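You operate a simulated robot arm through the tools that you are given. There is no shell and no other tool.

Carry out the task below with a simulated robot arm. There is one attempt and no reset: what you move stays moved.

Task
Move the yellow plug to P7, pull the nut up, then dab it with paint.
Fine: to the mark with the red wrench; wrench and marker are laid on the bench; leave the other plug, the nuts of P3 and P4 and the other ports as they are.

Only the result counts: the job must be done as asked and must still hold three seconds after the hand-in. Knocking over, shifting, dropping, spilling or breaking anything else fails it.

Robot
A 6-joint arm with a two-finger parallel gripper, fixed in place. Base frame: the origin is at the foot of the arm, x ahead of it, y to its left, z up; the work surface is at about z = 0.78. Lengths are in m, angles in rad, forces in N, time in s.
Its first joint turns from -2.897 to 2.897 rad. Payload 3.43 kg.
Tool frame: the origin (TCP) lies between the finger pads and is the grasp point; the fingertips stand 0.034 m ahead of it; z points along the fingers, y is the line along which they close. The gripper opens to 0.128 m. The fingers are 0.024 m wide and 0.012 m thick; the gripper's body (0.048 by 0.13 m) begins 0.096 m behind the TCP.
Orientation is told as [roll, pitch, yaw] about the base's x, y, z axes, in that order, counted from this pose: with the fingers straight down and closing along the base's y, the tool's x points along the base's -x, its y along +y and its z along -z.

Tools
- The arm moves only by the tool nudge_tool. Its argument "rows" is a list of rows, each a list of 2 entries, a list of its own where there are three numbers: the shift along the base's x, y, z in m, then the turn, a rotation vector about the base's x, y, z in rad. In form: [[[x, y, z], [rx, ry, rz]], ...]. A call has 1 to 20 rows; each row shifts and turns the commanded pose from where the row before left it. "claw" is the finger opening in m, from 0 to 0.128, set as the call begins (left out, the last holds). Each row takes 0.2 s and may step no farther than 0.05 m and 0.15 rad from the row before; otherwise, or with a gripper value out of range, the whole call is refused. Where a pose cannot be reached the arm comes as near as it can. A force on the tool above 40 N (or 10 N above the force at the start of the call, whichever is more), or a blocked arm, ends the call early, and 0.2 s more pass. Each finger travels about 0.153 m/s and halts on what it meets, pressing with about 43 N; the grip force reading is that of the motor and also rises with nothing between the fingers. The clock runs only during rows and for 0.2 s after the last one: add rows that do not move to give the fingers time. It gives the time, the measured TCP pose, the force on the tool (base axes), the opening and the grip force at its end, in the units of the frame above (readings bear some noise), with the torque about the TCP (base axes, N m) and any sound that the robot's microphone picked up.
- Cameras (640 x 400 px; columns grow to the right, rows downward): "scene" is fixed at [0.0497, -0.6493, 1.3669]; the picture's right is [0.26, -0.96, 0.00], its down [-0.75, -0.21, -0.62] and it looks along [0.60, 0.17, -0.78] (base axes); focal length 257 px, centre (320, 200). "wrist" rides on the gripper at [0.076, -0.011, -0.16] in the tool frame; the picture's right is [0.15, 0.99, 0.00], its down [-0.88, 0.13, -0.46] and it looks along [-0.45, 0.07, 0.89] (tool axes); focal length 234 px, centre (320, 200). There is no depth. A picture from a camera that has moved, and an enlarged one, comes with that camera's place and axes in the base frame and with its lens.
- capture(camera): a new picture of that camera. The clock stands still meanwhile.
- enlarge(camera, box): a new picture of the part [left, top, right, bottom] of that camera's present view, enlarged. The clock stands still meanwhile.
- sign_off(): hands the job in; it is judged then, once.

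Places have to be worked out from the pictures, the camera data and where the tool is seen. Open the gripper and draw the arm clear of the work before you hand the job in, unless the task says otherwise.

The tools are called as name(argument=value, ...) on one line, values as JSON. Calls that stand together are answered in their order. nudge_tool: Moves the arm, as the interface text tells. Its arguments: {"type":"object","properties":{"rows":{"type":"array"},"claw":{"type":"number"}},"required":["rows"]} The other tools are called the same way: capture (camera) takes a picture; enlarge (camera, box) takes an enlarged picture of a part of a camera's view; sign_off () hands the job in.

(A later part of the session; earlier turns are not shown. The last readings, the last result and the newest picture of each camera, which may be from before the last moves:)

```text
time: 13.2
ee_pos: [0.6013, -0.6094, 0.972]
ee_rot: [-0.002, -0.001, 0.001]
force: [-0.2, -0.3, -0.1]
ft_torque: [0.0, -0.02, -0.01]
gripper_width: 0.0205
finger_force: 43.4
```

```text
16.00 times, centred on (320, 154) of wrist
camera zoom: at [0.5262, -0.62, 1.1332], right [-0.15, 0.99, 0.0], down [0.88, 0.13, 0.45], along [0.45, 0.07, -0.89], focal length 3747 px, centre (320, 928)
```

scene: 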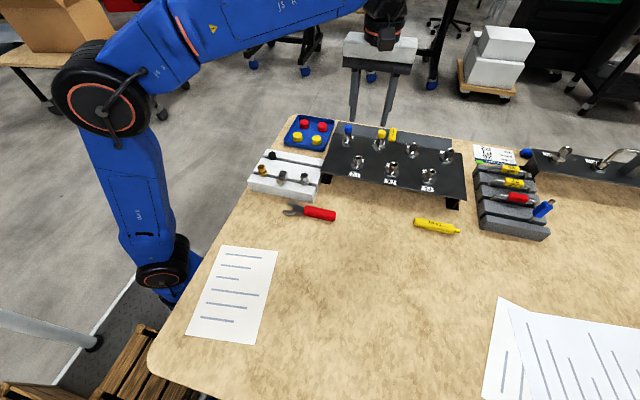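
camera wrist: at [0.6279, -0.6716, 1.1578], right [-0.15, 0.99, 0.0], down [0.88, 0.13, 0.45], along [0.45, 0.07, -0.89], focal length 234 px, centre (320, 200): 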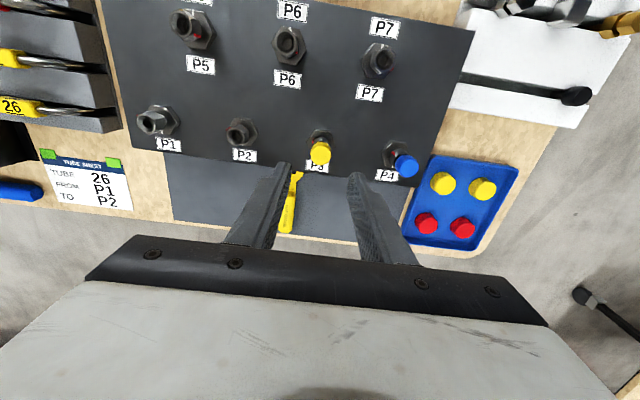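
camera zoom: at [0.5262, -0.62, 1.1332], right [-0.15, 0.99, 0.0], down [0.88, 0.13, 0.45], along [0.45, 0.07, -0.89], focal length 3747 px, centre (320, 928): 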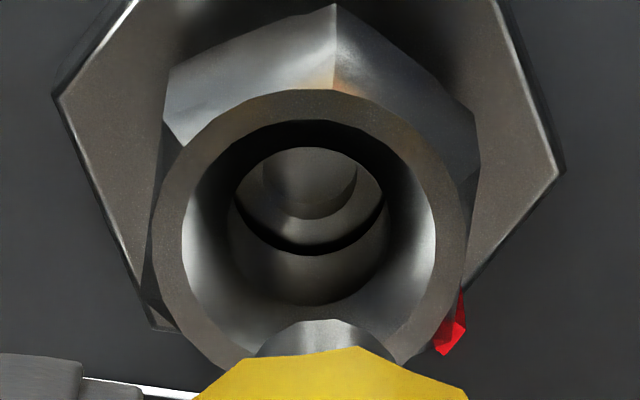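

The stem is within about 0.5–1 mm of the hole axis. I'll correct slightly and lower the stem into the chamfer slowly.

nudge_tool(rows=[[[0.0003, -0.0007, -0.008], [0, 0, 0]], [[0, 0, -0.008], [0, 0, 0]], [[0, 0, -0.008], [0, 0, 0]], [[0, 0, -0.006], [0, 0, 0]], [[0, 0, 0], [0, 0, 0]]])

enlarge(camera="scene", box=[340, 145, 372, 165])

enlarge(camera="wrist", box=[300, 142, 340, 167])

```text
time: 14.4
ee_pos: [0.6022, -0.6102, 0.942]
ee_rot: [-0.002, 0.002, 0.0]
force: [-0.8, 0.5, 0.6]
ft_torque: [0.01, -0.01, 0.01]
gripper_width: 0.0206
finger_force: 42.9
```

```text
16.00 times, centred on (356, 155) of scene
camera zoom: at [0.0497, -0.6493, 1.3669], right [0.26, -0.96, 0.0], down [-0.75, -0.21, -0.62], along [0.6, 0.17, -0.78], focal length 4105 px, centre (-256, 920)
```

zoom: 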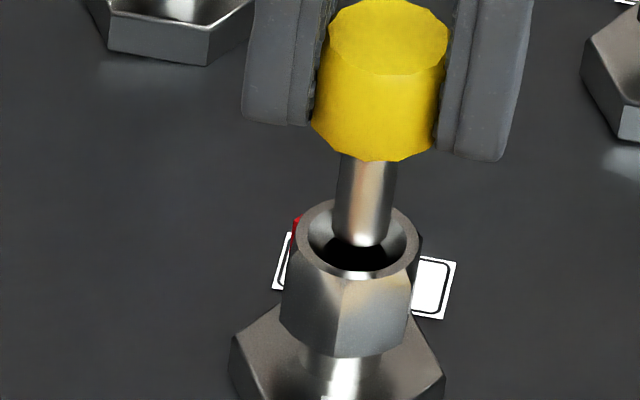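

```text
16.00 times, centred on (320, 154) of wrist
camera zoom: at [0.5264, -0.6212, 1.1031], right [-0.15, 0.99, 0.0], down [0.88, 0.13, 0.45], along [0.45, 0.07, -0.89], focal length 3747 px, centre (320, 928)
```

zoom: 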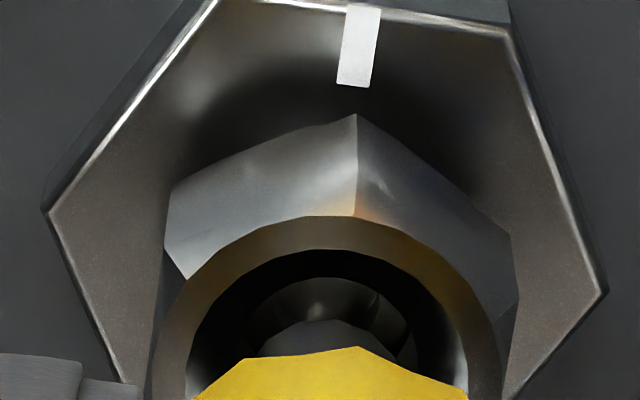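

The stem is at the mouth of the nut, centred to well under a millimetre with no force. I'll lower it the rest of the way in small steps.

nudge_tool(rows=[[[0, 0.0003, -0.004], [0, 0, 0]], [[0, 0, -0.004], [0, 0, 0]], [[0, 0, -0.004], [0, 0, 0]], [[0, 0, 0], [0, 0, 0]]])

enlarge(camera="scene", box=[340, 145, 372, 165])

```text
time: 15.4
ee_pos: [0.601, -0.6099, 0.929]
ee_rot: [-0.001, 0.0, 0.0]
force: [0.2, 0.0, -0.4]
ft_torque: [-0.02, 0.03, -0.01]
gripper_width: 0.0206
finger_force: 43.2
```

```text
16.00 times, centred on (356, 155) of scene
camera zoom: at [0.0497, -0.6493, 1.3669], right [0.26, -0.96, 0.0], down [-0.75, -0.21, -0.62], along [0.6, 0.17, -0.78], focal length 4105 px, centre (-256, 920)
```

zoom: 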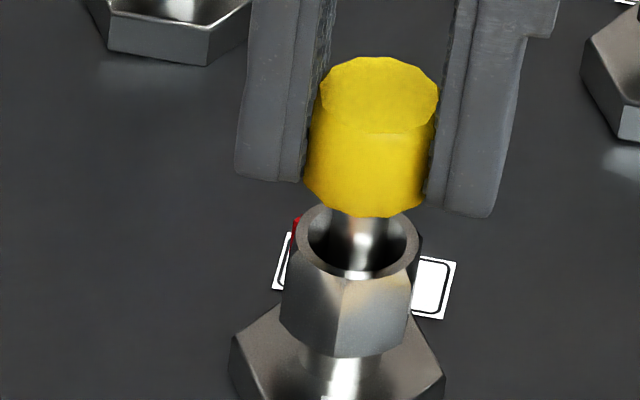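

Entering freely. Continuing down toward the seated height (TCP z ≈ 0.9155).

nudge_tool(rows=[[[0, 0, -0.003], [0, 0, 0]], [[0, 0, -0.003], [0, 0, 0]], [[0, 0, -0.003], [0, 0, 0]], [[0, 0, -0.003], [0, 0, 0]], [[0, 0, 0], [0, 0, 0]]])

enlarge(camera="scene", box=[340, 145, 372, 165])

```text
time: 16.6
ee_pos: [0.6017, -0.6088, 0.9195]
ee_rot: [-0.004, 0.001, 0.0]
force: [2.6, -2.0, 35.7]
ft_torque: [-0.12, -0.03, -0.01]
gripper_width: 0.0209
finger_force: 43.1
```

```text
16.00 times, centred on (356, 155) of scene
camera zoom: at [0.0497, -0.6493, 1.3669], right [0.26, -0.96, 0.0], down [-0.75, -0.21, -0.62], along [0.6, 0.17, -0.78], focal length 4105 px, centre (-256, 920)
```

zoom: 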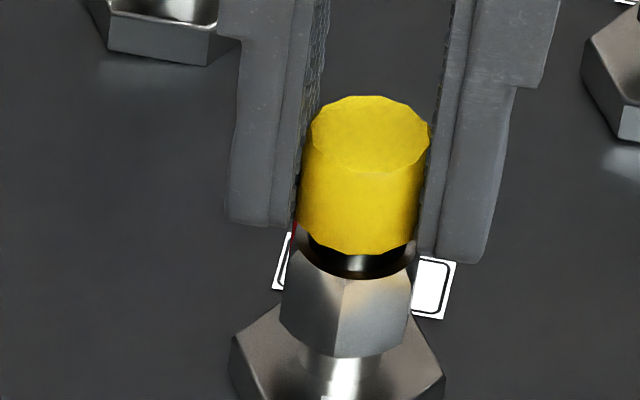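

Force rose to about 36 N at the bottom; the cap-to-nut-ring gap now matches what it was in P3 (cap top ≈ 24 mm above the nut top), so it is seated. I'll relieve the push and open the fingers.

nudge_tool(rows=[[[0, 0, 0.002], [0, 0, 0]], [[0, 0, 0.0], [0, 0, 0]]])

nudge_tool(rows=[[[0, 0, 0], [0, 0, 0]], [[0, 0, 0], [0, 0, 0]], [[0, 0, 0], [0, 0, 0]]], claw=0.05)

enlarge(camera="scene", box=[340, 145, 372, 165])

enlarge(camera="wrist", box=[240, 120, 400, 220])

```text
time: 17.2
ee_pos: [0.6014, -0.6107, 0.9192]
ee_rot: [-0.001, 0.002, 0.0]
force: [-1.9, 0.6, 18.4]
ft_torque: [0.1, 0.15, 0.03]
gripper_width: 0.0207
finger_force: 43.2
```

```text
time: 18.0
ee_pos: [0.6022, -0.6106, 0.9189]
ee_rot: [-0.002, 0.001, 0.001]
force: [-0.3, -0.4, -0.3]
ft_torque: [0.03, -0.01, 0.0]
gripper_width: 0.05
finger_force: 0.0
```

```text
16.00 times, centred on (356, 155) of scene
camera zoom: at [0.0497, -0.6493, 1.3669], right [0.26, -0.96, 0.0], down [-0.75, -0.21, -0.62], along [0.6, 0.17, -0.78], focal length 4105 px, centre (-256, 920)
```

zoom: 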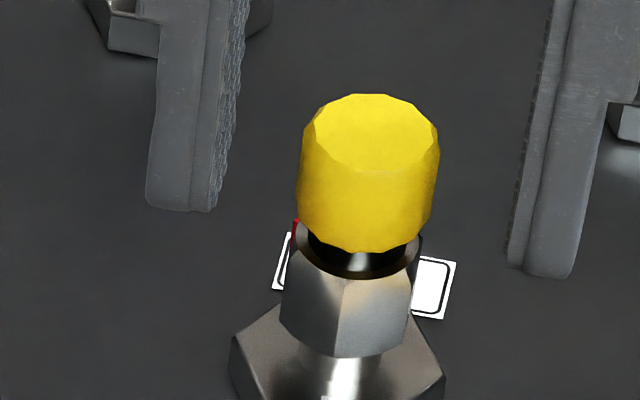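

```text
4.00 times, centred on (320, 170) of wrist
camera zoom: at [0.5264, -0.6213, 1.0805], right [-0.15, 0.99, 0.0], down [0.88, 0.13, 0.45], along [0.45, 0.07, -0.89], focal length 937 px, centre (320, 320)
```

zoom: 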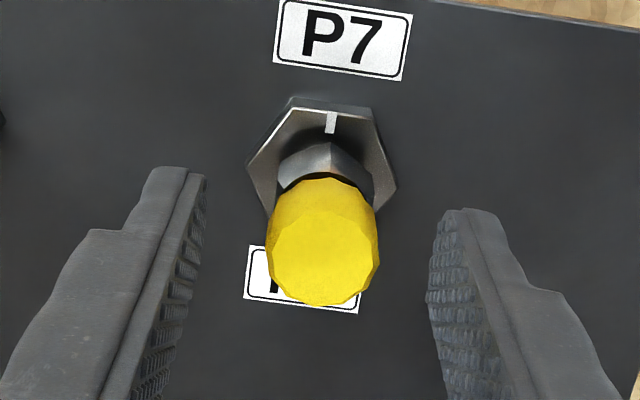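

The plug stands seated in P7 with the same gap as before. Next the wrench: its handle lies along y at about (0.4475, -0.54, 0.79), head toward +y. I'll rise, turn the hand +90°, and go above the handle.

nudge_tool(rows=[[[0, 0, 0.03], [0, 0, 0]], [[0, 0, 0.04], [0, 0, 0]], [[-0.0141, 0.006, 0], [0, 0, 0.1428]], [[-0.0141, 0.006, 0], [0, 0, 0.1428]], [[-0.0141, 0.006, 0], [0, 0, 0.1428]], [[-0.0141, 0.006, 0], [0, 0, 0.1428]], [[-0.0141, 0.006, 0], [0, 0, 0.1428]], [[-0.0141, 0.006, 0], [0, 0, 0.1428]], [[-0.0141, 0.006, 0], [0, 0, 0.1428]], [[-0.0141, 0.006, 0], [0, 0, 0.1428]], [[-0.0141, 0.006, 0], [0, 0, 0.1428]], [[-0.0141, 0.006, 0], [0, 0, 0.1428]], [[-0.0137, 0.0056, 0], [0, 0, 0.1428]], [[0, 0, 0], [0, 0, 0]], [[0, 0, 0], [0, 0, 0]]], claw=0.05)

capture(camera="scene")

capture(camera="wrist")

enlarge(camera="scene", box=[340, 145, 372, 165])

```text
time: 21.2
ee_pos: [0.4465, -0.5435, 0.9892]
ee_rot: [-0.001, 0.003, 1.573]
force: [-0.4, 0.5, 0.2]
ft_torque: [-0.02, -0.03, -0.02]
gripper_width: 0.05
finger_force: 0.0
```

```text
taken
```

scene: 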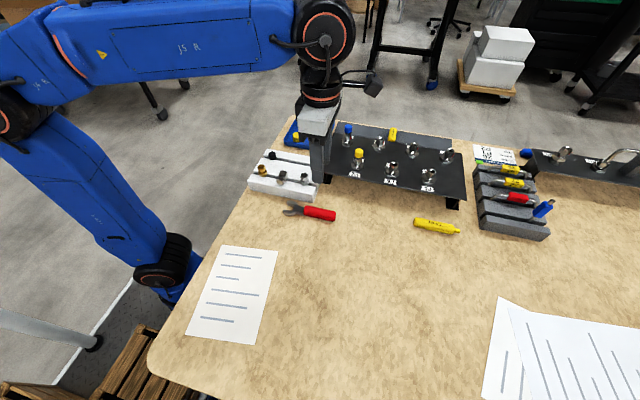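

```text
taken
camera wrist: at [0.4574, -0.6198, 1.1508], right [-0.99, -0.15, 0.0], down [-0.13, 0.88, 0.45], along [-0.07, 0.45, -0.89], focal length 234 px, centre (320, 200)
```

wrist: 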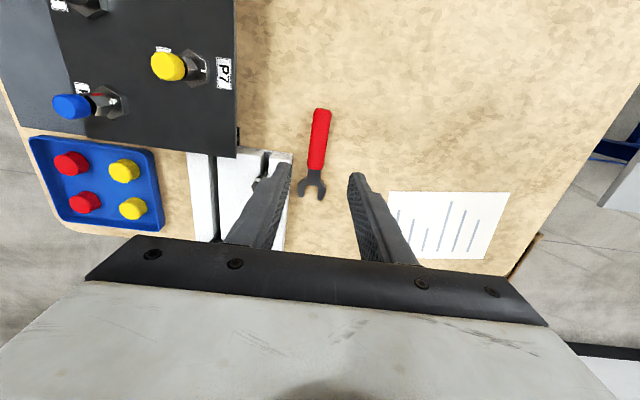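

```text
16.00 times, centred on (356, 155) of scene
camera zoom: at [0.0497, -0.6493, 1.3669], right [0.26, -0.96, 0.0], down [-0.75, -0.21, -0.62], along [0.6, 0.17, -0.78], focal length 4105 px, centre (-256, 920)
```

zoom: 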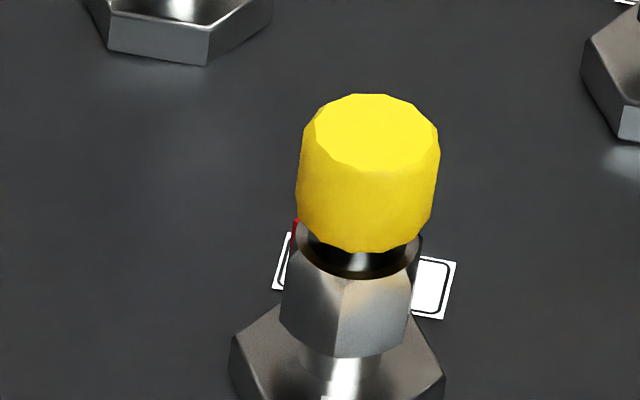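

The wrench appears nicely between the fingers. I'll zoom to measure its position and jaw geometry.

enlarge(camera="wrist", box=[256, 100, 384, 210])

enlarge(camera="wrist", box=[288, 165, 338, 205])

```text
3.64 times, centred on (320, 155) of wrist
camera zoom: at [0.4574, -0.6198, 1.1508], right [-0.99, -0.15, 0.0], down [-0.13, 0.88, 0.45], along [-0.07, 0.45, -0.89], focal length 852 px, centre (320, 364)
```

zoom: 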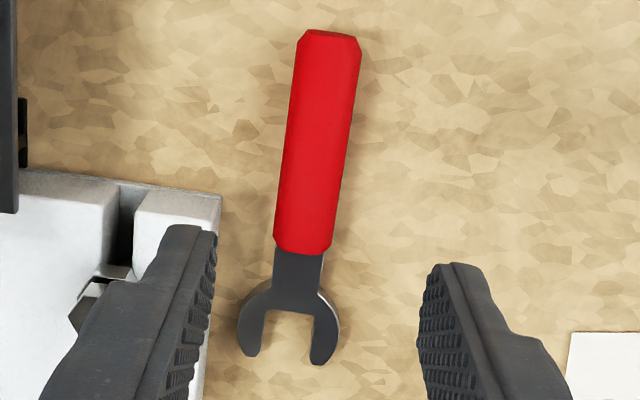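

```text
10.00 times, centred on (313, 185) of wrist
camera zoom: at [0.4574, -0.6198, 1.1508], right [-0.99, -0.15, 0.0], down [-0.13, 0.88, 0.45], along [-0.07, 0.45, -0.89], focal length 2342 px, centre (390, 350)
```

zoom: 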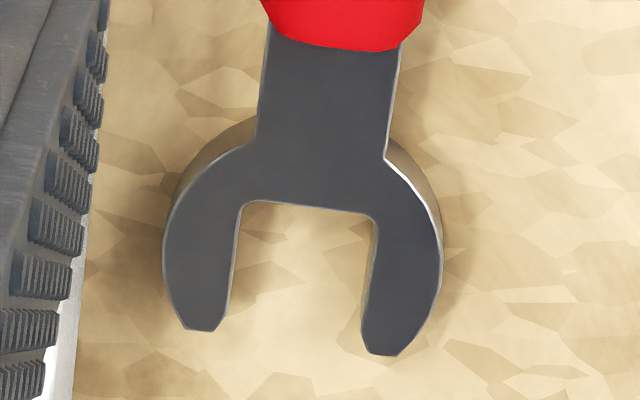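

The jaw gap measures about 22.6 mm, the throat is at y ≈ -0.463, and the handle is centred at x ≈ 0.447. I'll descend to just above the bench around the handle.

nudge_tool(rows=[[[0, 0, -0.04], [0, 0, 0]], [[0, 0, -0.04], [0, 0, 0]], [[0, 0, -0.04], [0, 0, 0]], [[0, 0, -0.035], [0, 0, 0]], [[0, 0, 0], [0, 0, 0]], [[0, 0, 0], [0, 0, 0]]], claw=0.045)

enlarge(camera="wrist", box=[240, 120, 400, 220])

enlarge(camera="scene", box=[272, 185, 352, 235])

```text
time: 22.6
ee_pos: [0.4471, -0.5437, 0.8336]
ee_rot: [-0.001, -0.001, 1.571]
force: [-0.4, 1.4, -0.9]
ft_torque: [-0.01, 0.02, 0.02]
gripper_width: 0.045
finger_force: 0.1
```

```text
4.00 times, centred on (320, 170) of wrist
camera zoom: at [0.4581, -0.6199, 0.9949], right [-0.99, -0.15, 0.0], down [-0.13, 0.88, 0.45], along [-0.07, 0.45, -0.89], focal length 937 px, centre (320, 320)
```

zoom: 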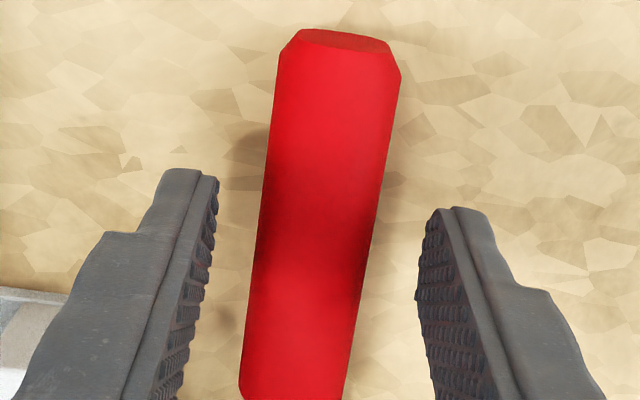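

```text
8.00 times, centred on (312, 210) of scene
camera zoom: at [0.0497, -0.6493, 1.3669], right [0.26, -0.96, 0.0], down [-0.75, -0.21, -0.62], along [0.6, 0.17, -0.78], focal length 2053 px, centre (384, 120)
```

zoom: 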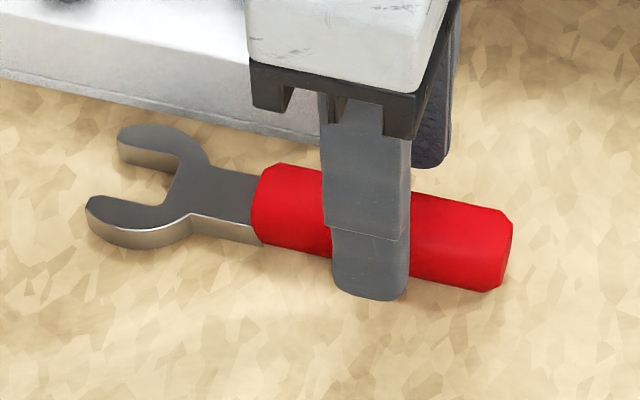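

Well placed around the handle. I'll go down the last 16 mm and close.

nudge_tool(rows=[[[0, 0, -0.008], [0, 0, 0]], [[0, 0, -0.007], [0, 0, 0]], [[0, 0, 0], [0, 0, 0]], [[0, 0, 0], [0, 0, 0]]])

nudge_tool(rows=[[[0, 0, 0], [0, 0, 0]], [[0, 0, 0], [0, 0, 0]], [[0, 0, 0], [0, 0, 0]]], claw=0.015)

enlarge(camera="scene", box=[272, 185, 352, 235])

```text
time: 23.6
ee_pos: [0.4468, -0.5439, 0.8195]
ee_rot: [-0.003, 0.001, 1.57]
force: [0.2, 0.0, 0.5]
ft_torque: [0.01, 0.0, 0.01]
gripper_width: 0.045
finger_force: 0.0
```

```text
time: 24.4
ee_pos: [0.4471, -0.5441, 0.8197]
ee_rot: [-0.002, 0.001, 1.571]
force: [-2.2, 0.3, 0.4]
ft_torque: [-0.13, 0.07, -0.03]
gripper_width: 0.0251
finger_force: 42.4
```

```text
8.00 times, centred on (312, 210) of scene
camera zoom: at [0.0497, -0.6493, 1.3669], right [0.26, -0.96, 0.0], down [-0.75, -0.21, -0.62], along [0.6, 0.17, -0.78], focal length 2053 px, centre (384, 120)
```

zoom: 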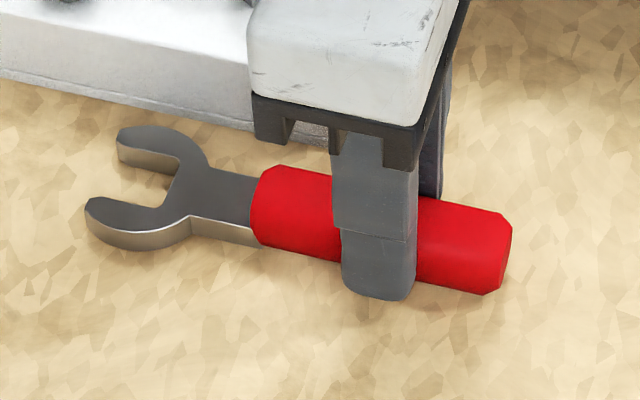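

Gripped firmly at 25.1 mm. I'll lift the wrench 100 mm straight up and check the hold.

nudge_tool(rows=[[[0, 0, 0.02], [0, 0, 0]], [[0, 0, 0.04], [0, 0, 0]], [[0, 0, 0.04], [0, 0, 0]], [[0, 0, 0.02], [0, 0, 0]], [[0, 0, 0], [0, 0, 0]], [[0, 0, 0], [0, 0, 0]]])

enlarge(camera="scene", box=[272, 140, 368, 200])

enlarge(camera="wrist", box=[240, 120, 400, 220])

```text
time: 25.8
ee_pos: [0.4478, -0.5437, 0.9399]
ee_rot: [-0.002, 0.002, 1.572]
force: [-0.5, -0.1, -0.6]
ft_torque: [-0.02, 0.0, 0.02]
gripper_width: 0.0251
finger_force: 43.0
```

```text
6.67 times, centred on (320, 170) of scene
camera zoom: at [0.0497, -0.6493, 1.3669], right [0.26, -0.96, 0.0], down [-0.75, -0.21, -0.62], along [0.6, 0.17, -0.78], focal length 1711 px, centre (320, 400)
```

zoom: 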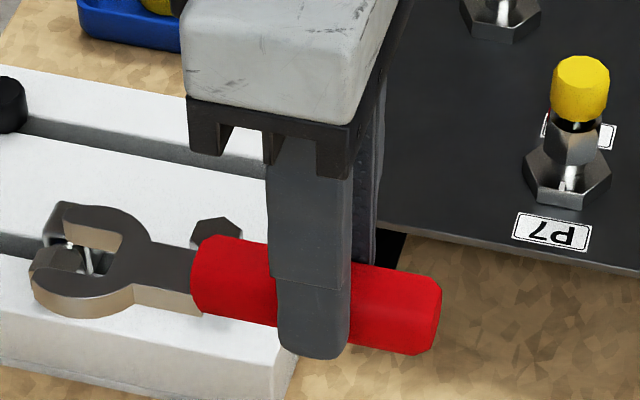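

```text
4.00 times, centred on (320, 170) of wrist
camera zoom: at [0.4584, -0.6192, 1.1008], right [-0.99, -0.15, 0.0], down [-0.13, 0.88, 0.45], along [-0.07, 0.45, -0.89], focal length 937 px, centre (320, 320)
```

zoom: 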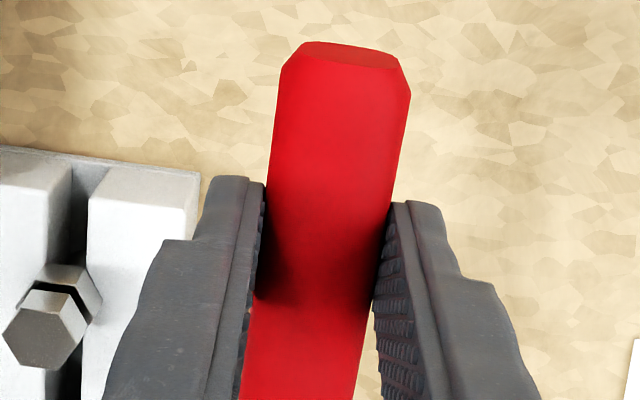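

The wrench is held level. For the wrench: head centre is about 33 mm below the TCP and the jaw's nut centre is about 95 mm ahead of it. I'll raise it and bring it to a pre-engagement spot front-right of P7 (handle pointing toward -x -y), well above the caps first.

nudge_tool(rows=[[[0, 0, 0.045], [0, 0, 0]], [[0.0175, -0.0365, 0], [0, 0, -0.1047]], [[0.0175, -0.0365, 0], [0, 0, -0.1047]], [[0.0175, -0.0365, 0], [0, 0, -0.1047]], [[0.0175, -0.0365, 0], [0, 0, -0.1047]], [[0.0176, -0.0366, 0], [0, 0, -0.1048]], [[0, 0, 0], [0, 0, 0]], [[0, 0, 0], [0, 0, 0]]])

capture(camera="scene")

capture(camera="wrist")

```text
time: 27.6
ee_pos: [0.5344, -0.7272, 0.9849]
ee_rot: [-0.002, 0.001, 1.046]
force: [0.3, 0.8, -1.6]
ft_torque: [-0.02, 0.01, 0.01]
gripper_width: 0.0251
finger_force: 43.7
```

```text
taken
```

scene: 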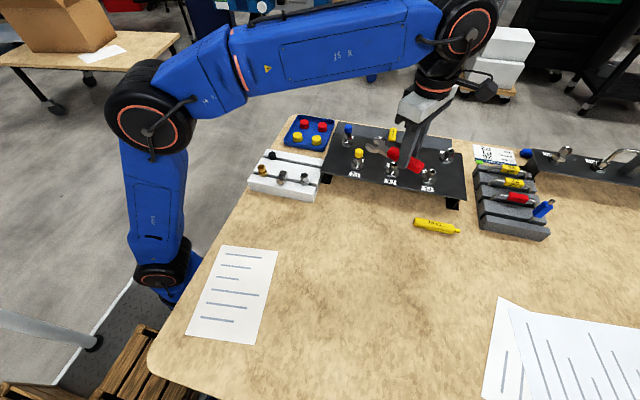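

```text
taken
camera wrist: at [0.5058, -0.7979, 1.1451], right [-0.93, 0.37, 0.0], down [0.33, 0.83, 0.45], along [0.17, 0.42, -0.89], focal length 234 px, centre (320, 200)
```

wrist: 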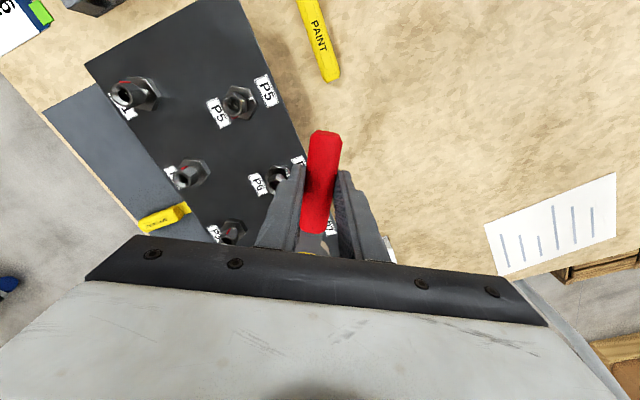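

I'll zoom to see the wrench head against P7 and P6 before descending.

enlarge(camera="scene", box=[336, 120, 432, 180])

enlarge(camera="wrist", box=[240, 150, 400, 250])

```text
6.67 times, centred on (384, 150) of scene
camera zoom: at [0.0497, -0.6493, 1.3669], right [0.26, -0.96, 0.0], down [-0.75, -0.21, -0.62], along [0.6, 0.17, -0.78], focal length 1711 px, centre (-107, 533)
```

zoom: 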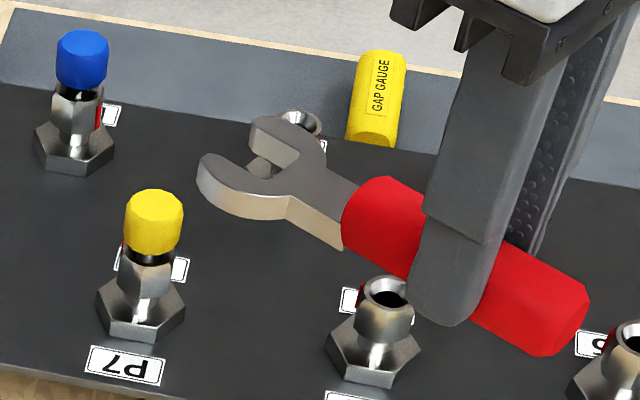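

```text
4.00 times, centred on (320, 200) of wrist
camera zoom: at [0.5058, -0.7979, 1.1451], right [-0.93, 0.37, 0.0], down [0.33, 0.83, 0.45], along [0.17, 0.42, -0.89], focal length 937 px, centre (320, 200)
```

zoom: 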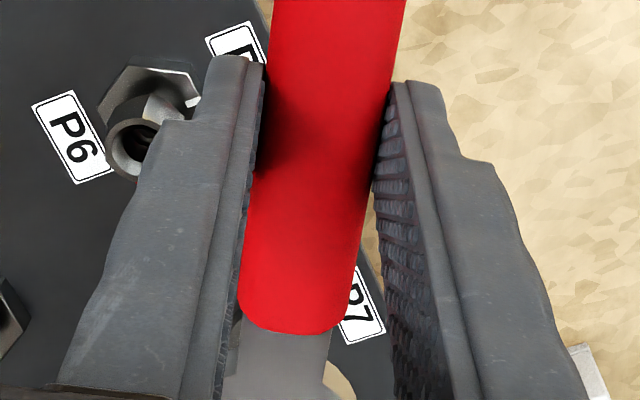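

Clearances look fine. I'll lower in two stages toward the nut's height.

nudge_tool(rows=[[[0, 0, -0.03], [0, 0, 0]], [[0, 0, -0.025], [0, 0, 0]], [[0, 0, 0], [0, 0, 0]], [[0, 0, 0], [0, 0, 0]]])

enlarge(camera="scene", box=[336, 130, 416, 180])

```text
time: 28.6
ee_pos: [0.5352, -0.7271, 0.9284]
ee_rot: [-0.001, 0.002, 1.048]
force: [0.0, -0.9, -1.7]
ft_torque: [-0.02, 0.02, 0.0]
gripper_width: 0.0254
finger_force: 43.1
```

```text
8.00 times, centred on (376, 155) of scene
camera zoom: at [0.0497, -0.6493, 1.3669], right [0.26, -0.96, 0.0], down [-0.75, -0.21, -0.62], along [0.6, 0.17, -0.78], focal length 2053 px, centre (-128, 560)
```

zoom: 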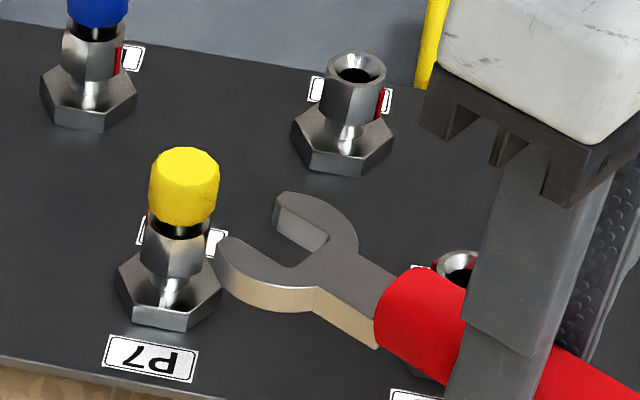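

Lowering to nut height and checking the head's level against the nut.

nudge_tool(rows=[[[0, 0, -0.012], [0, 0, 0]], [[0, 0, -0.012], [0, 0, 0]], [[0, 0, 0], [0, 0, 0]], [[0, 0, 0], [0, 0, 0]]])

enlarge(camera="scene", box=[340, 140, 388, 170])

enlarge(camera="scene", box=[336, 130, 416, 180])

```text
time: 29.6
ee_pos: [0.5338, -0.7261, 0.9045]
ee_rot: [-0.001, 0.001, 1.048]
force: [0.2, 0.4, -0.9]
ft_torque: [-0.03, 0.03, 0.02]
gripper_width: 0.025
finger_force: 42.8
```

```text
13.33 times, centred on (364, 155) of scene
camera zoom: at [0.0497, -0.6493, 1.3669], right [0.26, -0.96, 0.0], down [-0.75, -0.21, -0.62], along [0.6, 0.17, -0.78], focal length 3421 px, centre (-267, 800)
```

zoom: 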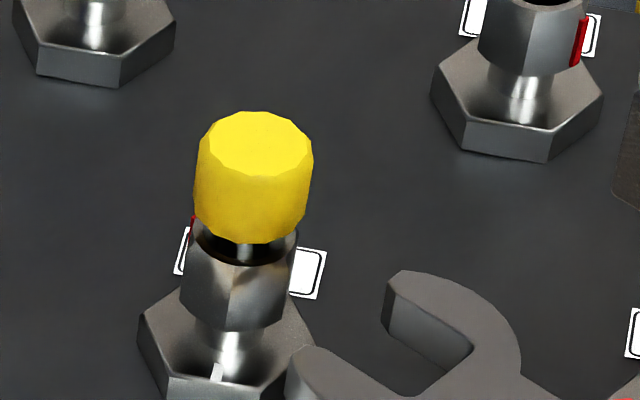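

```text
8.00 times, centred on (376, 155) of scene
camera zoom: at [0.0497, -0.6493, 1.3669], right [0.26, -0.96, 0.0], down [-0.75, -0.21, -0.62], along [0.6, 0.17, -0.78], focal length 2053 px, centre (-128, 560)
```

zoom: 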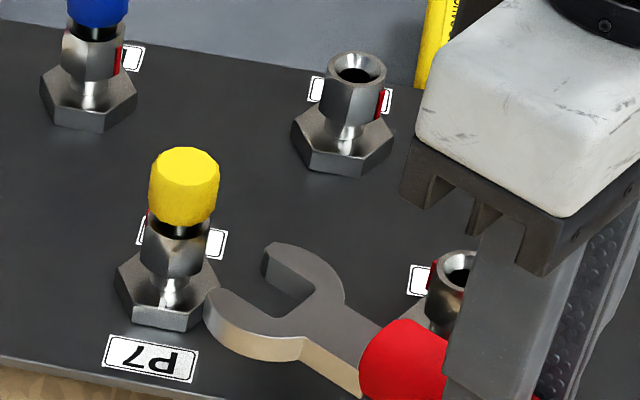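

The head spans roughly z 0.864–0.873, right on the nut (0.862–0.879). I'll raise 1.5 mm and slide in along the 60° direction, first 18 mm.

nudge_tool(rows=[[[0, 0, 0.0015], [0, 0, 0]], [[0.0045, 0.0078, 0], [0, 0, 0]], [[0.0045, 0.0078, 0], [0, 0, 0]], [[0, 0, 0], [0, 0, 0]], [[0, 0, 0], [0, 0, 0]]])

enlarge(camera="scene", box=[340, 140, 388, 170])

```text
time: 30.8
ee_pos: [0.5426, -0.7109, 0.9054]
ee_rot: [-0.001, 0.001, 1.046]
force: [-0.4, 0.0, -1.4]
ft_torque: [0.0, 0.02, 0.03]
gripper_width: 0.0253
finger_force: 43.1
```

```text
13.33 times, centred on (364, 155) of scene
camera zoom: at [0.0497, -0.6493, 1.3669], right [0.26, -0.96, 0.0], down [-0.75, -0.21, -0.62], along [0.6, 0.17, -0.78], focal length 3421 px, centre (-267, 800)
```

zoom: 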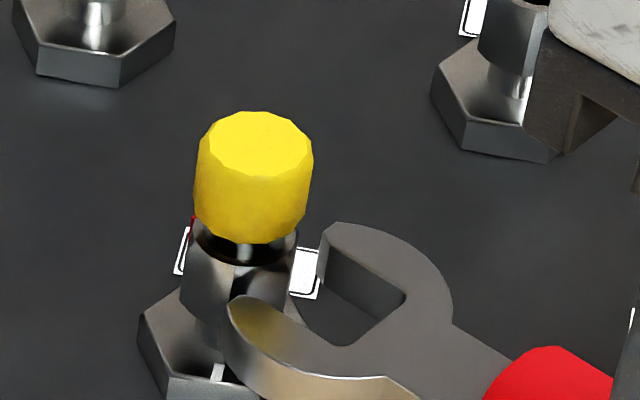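

The nut is entering between the jaws. I'll advance slowly while watching side forces.

nudge_tool(rows=[[[0.002, 0.0035, 0], [0, 0, 0]], [[0.002, 0.0035, 0], [0, 0, 0]], [[0, 0, 0], [0, 0, 0]], [[0, 0, 0], [0, 0, 0]]])

enlarge(camera="scene", box=[340, 140, 388, 170])

```text
time: 31.8
ee_pos: [0.547, -0.7056, 0.907]
ee_rot: [-0.002, 0.002, 1.048]
force: [-10.5, 0.5, -6.0]
ft_torque: [-0.4, 0.49, 1.0]
gripper_width: 0.0253
finger_force: 43.0
```

```text
13.33 times, centred on (364, 155) of scene
camera zoom: at [0.0497, -0.6493, 1.3669], right [0.26, -0.96, 0.0], down [-0.75, -0.21, -0.62], along [0.6, 0.17, -0.78], focal length 3421 px, centre (-267, 800)
```

zoom: 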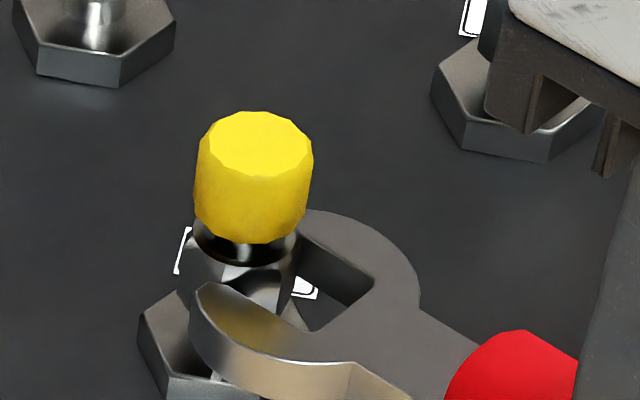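

The near (-x side) jaw touches the nut, with the force pushing the wrench left of its axis. I'll back off 4 mm, shift about 1.2 mm to that side and try again.

nudge_tool(rows=[[[-0.002, -0.0035, 0], [0, 0, 0]], [[-0.001, 0.0006, 0], [0, 0, 0]], [[0.002, 0.0035, 0], [0, 0, 0]], [[0, 0, 0], [0, 0, 0]]])

```text
time: 32.8
ee_pos: [0.5473, -0.7035, 0.9063]
ee_rot: [-0.002, 0.0, 1.047]
force: [-1.4, 0.3, -0.2]
ft_torque: [-0.01, 0.08, 0.19]
gripper_width: 0.025
finger_force: 43.1
```

Contact is nearly gone. Advancing further in small steps.

nudge_tool(rows=[[[0.0017, 0.0036, 0], [0, 0, 0]], [[0.0018, 0.0036, 0], [0, 0, 0]], [[0, 0, 0], [0, 0, 0]]])

enlarge(camera="scene", box=[340, 140, 388, 170])

```text
time: 33.6
ee_pos: [0.5474, -0.6998, 0.908]
ee_rot: [-0.003, 0.008, 1.043]
force: [-14.2, -23.1, -0.6]
ft_torque: [-0.68, 0.46, 0.1]
gripper_width: 0.025
finger_force: 43.1
stopped in row 3: the force on the tool passed its limit at 49 N (the readings are from after the stop); the commanded pose is now the measured one
```

```text
13.33 times, centred on (364, 155) of scene
camera zoom: at [0.0497, -0.6493, 1.3669], right [0.26, -0.96, 0.0], down [-0.75, -0.21, -0.62], along [0.6, 0.17, -0.78], focal length 3421 px, centre (-267, 800)
```

zoom: 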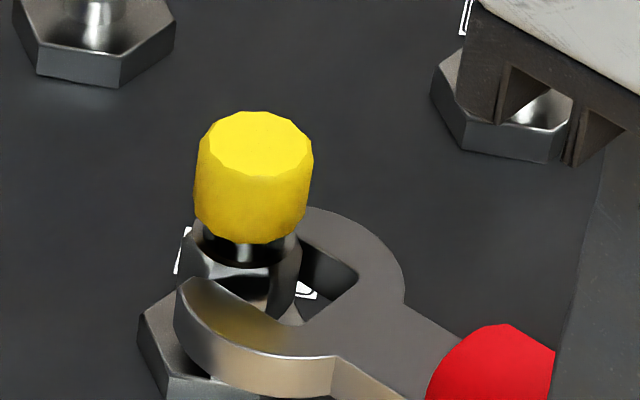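

The wrench met an axial stop, probably because the nut is rotated relative to the jaws. I'll zoom in to see the nut's orientation.

enlarge(camera="scene", box=[348, 150, 372, 165])

capture(camera="wrist")

```text
16.00 times, centred on (360, 158) of scene
camera zoom: at [0.0497, -0.6493, 1.3669], right [0.26, -0.96, 0.0], down [-0.75, -0.21, -0.62], along [0.6, 0.17, -0.78], focal length 4105 px, centre (-320, 880)
```

zoom: 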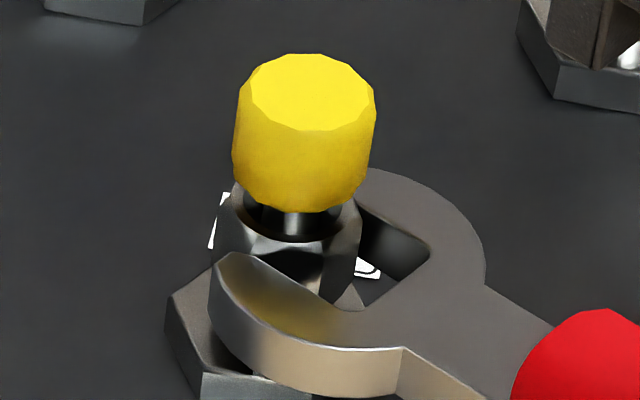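

```text
taken
camera wrist: at [0.519, -0.7698, 1.0692], right [-0.93, 0.37, 0.0], down [0.33, 0.83, 0.45], along [0.17, 0.41, -0.89], focal length 234 px, centre (320, 200)
```

wrist: 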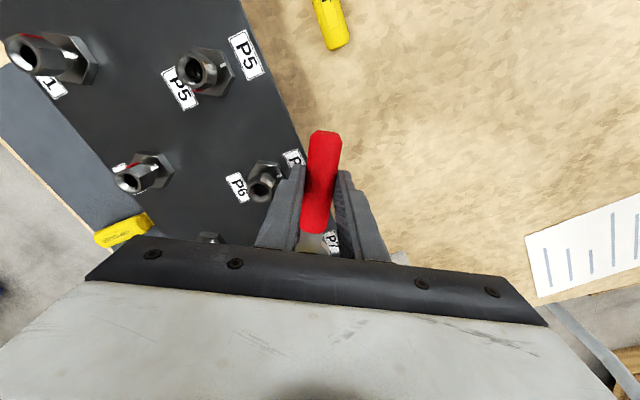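

The nut has been nudged about 25° (now corners face roughly 155° and 215°), so its flats no longer line up with the jaws. I'll back the wrench straight out and look again.

nudge_tool(rows=[[[-0.0025, -0.0043, 0], [0, 0, 0]], [[-0.0025, -0.0043, 0], [0, 0, 0]], [[-0.005, -0.0087, 0], [0, 0, 0]], [[-0.005, -0.0087, 0], [0, 0, 0]], [[0, 0, 0], [0, 0, 0]]])

enlarge(camera="scene", box=[348, 150, 372, 165])

enlarge(camera="scene", box=[340, 140, 388, 170])

```text
time: 34.8
ee_pos: [0.5341, -0.7241, 0.9084]
ee_rot: [-0.004, 0.007, 1.046]
force: [-0.7, -0.2, -0.7]
ft_torque: [-0.04, -0.02, -0.02]
gripper_width: 0.025
finger_force: 43.2
```

```text
16.00 times, centred on (360, 158) of scene
camera zoom: at [0.0497, -0.6493, 1.3669], right [0.26, -0.96, 0.0], down [-0.75, -0.21, -0.62], along [0.6, 0.17, -0.78], focal length 4105 px, centre (-320, 880)
```

zoom: 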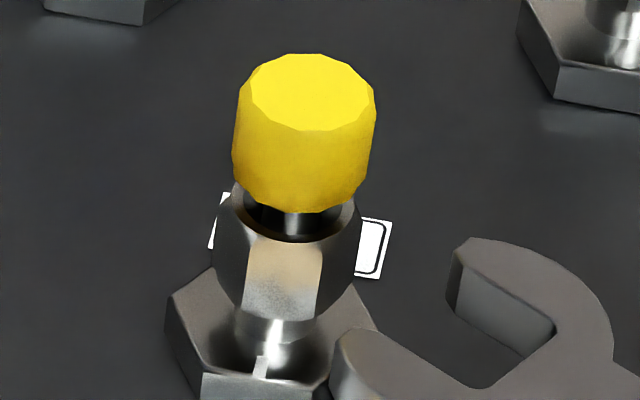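

```text
13.33 times, centred on (364, 155) of scene
camera zoom: at [0.0497, -0.6493, 1.3669], right [0.26, -0.96, 0.0], down [-0.75, -0.21, -0.62], along [0.6, 0.17, -0.78], focal length 3421 px, centre (-267, 800)
```

zoom: 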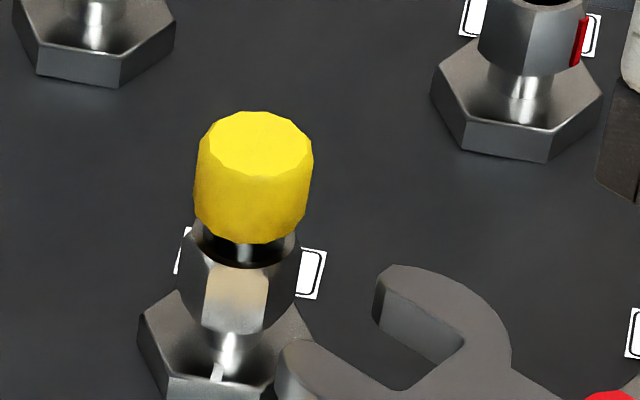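

The nut's front flat now faces about 188°, i.e. it turned roughly 22° clockwise. I'll measure the wrench jaw's true line relative to the hand before re-entering.

enlarge(camera="scene", box=[352, 148, 400, 178])

enlarge(camera="scene", box=[360, 120, 456, 200])

```text
13.33 times, centred on (376, 163) of scene
camera zoom: at [0.0497, -0.6493, 1.3669], right [0.26, -0.96, 0.0], down [-0.75, -0.21, -0.62], along [0.6, 0.17, -0.78], focal length 3421 px, centre (-427, 693)
```

zoom: 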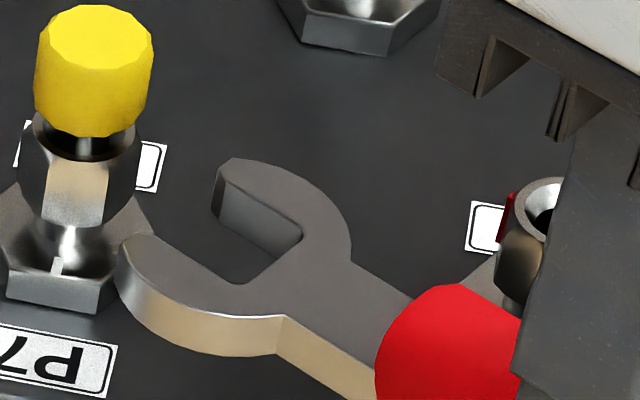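

```text
5.00 times, centred on (408, 160) of scene
camera zoom: at [0.0497, -0.6493, 1.3669], right [0.26, -0.96, 0.0], down [-0.75, -0.21, -0.62], along [0.6, 0.17, -0.78], focal length 1283 px, centre (-120, 400)
```

zoom: 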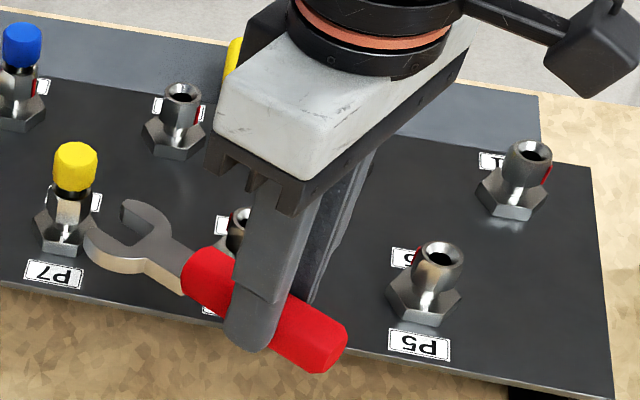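

Approaching from more head-on (handle toward +y side of -x) gives the scene camera a far more accurate lateral reading. I'll pull the wrench forward clear of the plate and swing it round to head direction about -21.6°, which also matches the nut's flats.

nudge_tool(rows=[[[-0.04, 0, 0], [0, 0, 0]], [[-0.04, 0, 0], [0, 0, 0]], [[0, 0.0168, 0], [0, 0, -0.1424]], [[0, 0.0168, 0], [0, 0, -0.1424]], [[0, 0.0168, 0], [0, 0, -0.1424]], [[0, 0.0168, 0], [0, 0, -0.1424]], [[0, 0.0168, 0], [0, 0, -0.1424]], [[0, 0.0168, 0], [0, 0, -0.1424]], [[0, 0.0168, 0], [0, 0, -0.1424]], [[0, 0.0168, 0], [0, 0, -0.1424]], [[0, 0.0168, 0], [0, 0, -0.1424]], [[0.0025, 0.022, 0], [0, 0, -0.1424]], [[0, 0, 0], [0, 0, 0]], [[0, 0, 0], [0, 0, 0]]])

enlarge(camera="scene", box=[304, 140, 384, 190])

enlarge(camera="scene", box=[328, 150, 376, 180])

```text
time: 37.8
ee_pos: [0.4563, -0.5503, 0.908]
ee_rot: [-0.003, 0.006, -0.382]
force: [0.2, 0.9, -1.3]
ft_torque: [0.02, 0.02, 0.01]
gripper_width: 0.025
finger_force: 43.8
```

```text
8.00 times, centred on (344, 165) of scene
camera zoom: at [0.0497, -0.6493, 1.3669], right [0.26, -0.96, 0.0], down [-0.75, -0.21, -0.62], along [0.6, 0.17, -0.78], focal length 2053 px, centre (128, 480)
```

zoom: 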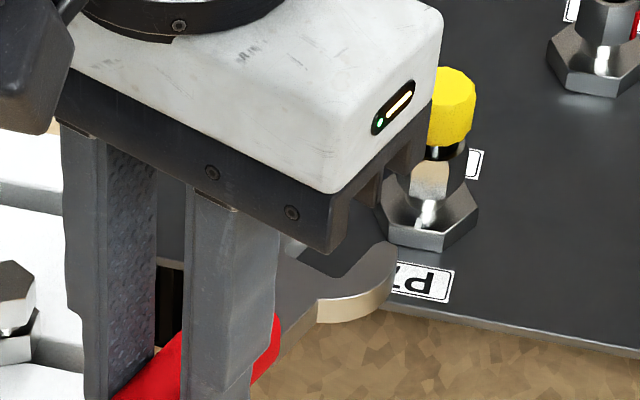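

```text
13.33 times, centred on (352, 165) of scene
camera zoom: at [0.0497, -0.6493, 1.3669], right [0.26, -0.96, 0.0], down [-0.75, -0.21, -0.62], along [0.6, 0.17, -0.78], focal length 3421 px, centre (-107, 667)
```

zoom: 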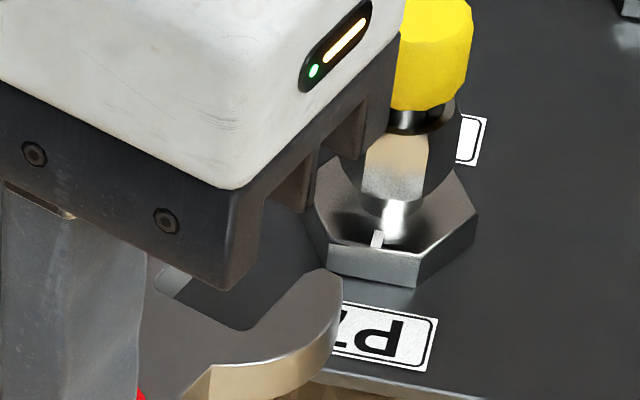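

enlarge(camera="scene", box=[334, 162, 358, 177])

capture(camera="wrist")

```text
16.00 times, centred on (346, 170) of scene
camera zoom: at [0.0497, -0.6493, 1.3669], right [0.26, -0.96, 0.0], down [-0.75, -0.21, -0.62], along [0.6, 0.17, -0.78], focal length 4105 px, centre (-96, 688)
```

zoom: 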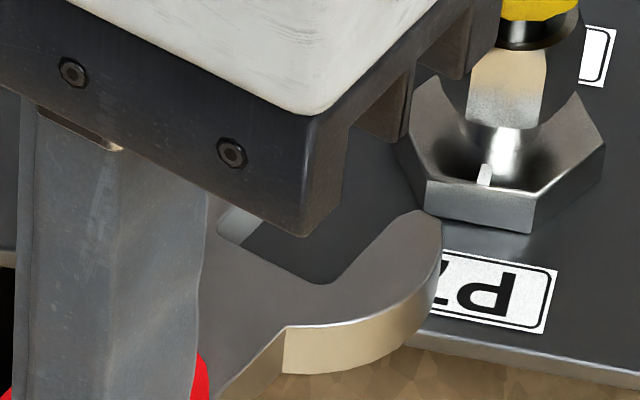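

```text
taken
camera wrist: at [0.3834, -0.533, 1.0691], right [0.23, 0.97, 0.0], down [0.87, -0.21, 0.45], along [0.44, -0.11, -0.89], focal length 234 px, centre (320, 200)
```

wrist: 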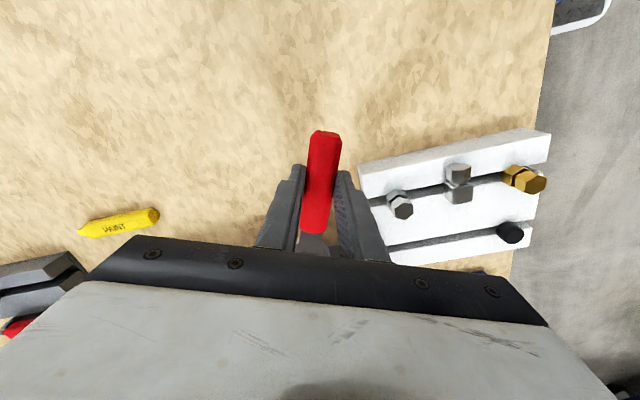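

From here the gripper's body hides one jaw, so precise entry is hard this way round. Holding the wrench reversed (head on the wrist camera's side) would let the wrist camera look straight at jaw and nut; I'll test at a safe height whether the wrist can turn far enough negative in yaw for that.

nudge_tool(rows=[[[-0.02, 0, 0.04], [0, 0, 0]], [[-0.03, 0, 0.04], [0, 0, 0]], [[0, 0, 0.02], [0, 0, -0.14]], [[0, 0, 0], [0, 0, -0.145]], [[0, 0, 0], [0, 0, -0.145]], [[0, 0, 0], [0, 0, -0.145]], [[0, 0, 0], [0, 0, -0.145]], [[0, 0, 0], [0, 0, -0.145]], [[0, 0, 0], [0, 0, -0.145]], [[0, 0, 0], [0, 0, -0.145]], [[0, 0, 0], [0, 0, -0.145]], [[0, 0, 0], [0, 0, -0.145]], [[0, 0, 0], [0, 0, -0.145]], [[0, 0, 0], [0, 0, -0.145]], [[0, 0, 0], [0, 0, 0]]])

capture(camera="scene")

```text
time: 41.0
ee_pos: [0.407, -0.5507, 1.0079]
ee_rot: [-0.004, 0.008, -2.115]
force: [0.3, -0.6, -1.0]
ft_torque: [0.03, -0.03, -0.01]
gripper_width: 0.0252
finger_force: 43.5
```

```text
taken
```

scene: 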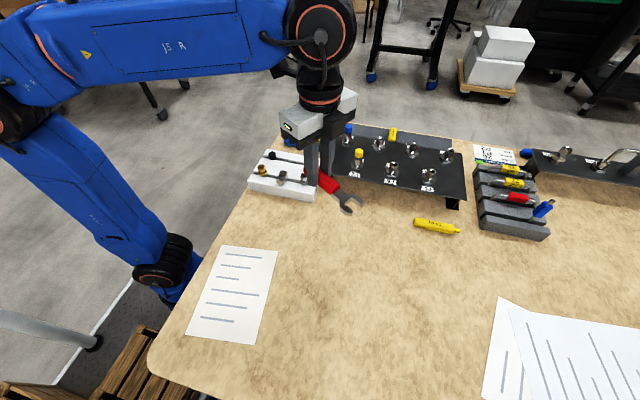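

-121° works. I'll test further toward and beyond -180°.

nudge_tool(rows=[[[0, 0, 0], [0, 0, -0.145]], [[0, 0, 0], [0, 0, -0.145]], [[0, 0, 0], [0, 0, -0.145]], [[0, 0, 0], [0, 0, -0.145]], [[0, 0, 0], [0, 0, -0.145]], [[0, 0, 0], [0, 0, -0.145]], [[0, 0, 0], [0, 0, -0.145]], [[0, 0, 0], [0, 0, -0.145]], [[0, 0, 0], [0, 0, -0.145]], [[0, 0, 0], [0, 0, -0.145]], [[0, 0, 0], [0, 0, 0]]])

```text
time: 43.4
ee_pos: [0.4063, -0.5507, 1.0071]
ee_rot: [-0.003, 0.007, 2.716]
force: [0.5, 0.3, -1.0]
ft_torque: [0.0, -0.04, 0.01]
gripper_width: 0.0251
finger_force: 43.0
```

The wrist can turn well past -180°, so reversed holding is possible. I'll lay the wrench on bare bench at about (0.40, -0.60) with its head toward (-x,+y), then regrasp it the other way round.

nudge_tool(rows=[[[-0.0016, -0.0123, -0.043], [0, 0.006, 0]], [[-0.0016, -0.0123, -0.043], [0, 0, 0]], [[-0.0016, -0.0123, -0.043], [0, 0, 0]], [[-0.0015, -0.0123, -0.043], [0, 0, 0]], [[0, 0, 0], [0, 0, 0]], [[0, 0, 0], [0, 0, 0]]])

capture(camera="scene")

enlarge(camera="scene", box=[272, 190, 384, 260])

```text
time: 44.8
ee_pos: [0.3998, -0.6012, 0.8365]
ee_rot: [-0.001, 0.002, 2.717]
force: [-0.9, -1.2, -1.2]
ft_torque: [-0.01, 0.0, 0.01]
gripper_width: 0.0253
finger_force: 43.0
```

```text
taken
```

scene: 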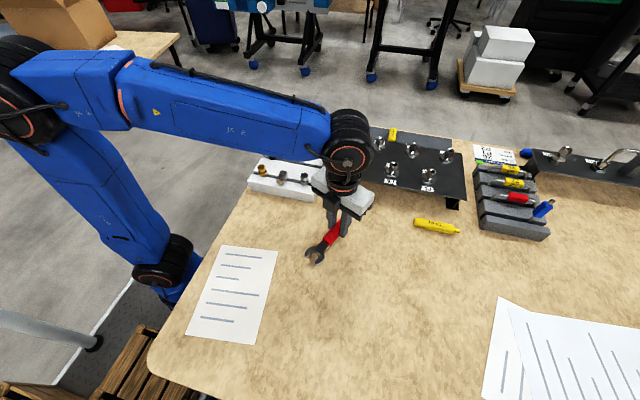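

```text
5.71 times, centred on (328, 225) of scene
camera zoom: at [0.0497, -0.6493, 1.3669], right [0.26, -0.96, 0.0], down [-0.75, -0.21, -0.62], along [0.6, 0.17, -0.78], focal length 1466 px, centre (274, 57)
```

zoom: 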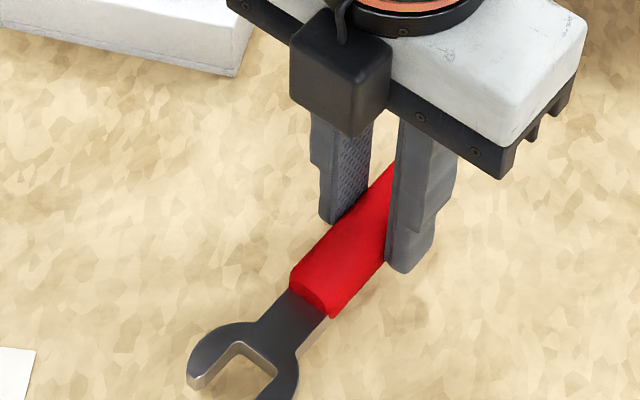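

Clear bench below. I'll lower the last 16 mm gently until contact.

nudge_tool(rows=[[[0, 0, -0.007], [0, 0, 0]], [[0, 0, -0.004], [0, 0, 0]], [[0, 0, -0.003], [0, 0, 0]], [[0, 0, -0.002], [0, 0, 0]], [[0, 0, 0], [0, 0, 0]]])

```text
time: 46.0
ee_pos: [0.3993, -0.6001, 0.8201]
ee_rot: [0.001, 0.001, 2.719]
force: [2.2, -0.3, 5.9]
ft_torque: [0.28, 0.57, 0.03]
gripper_width: 0.0252
finger_force: 43.0
```

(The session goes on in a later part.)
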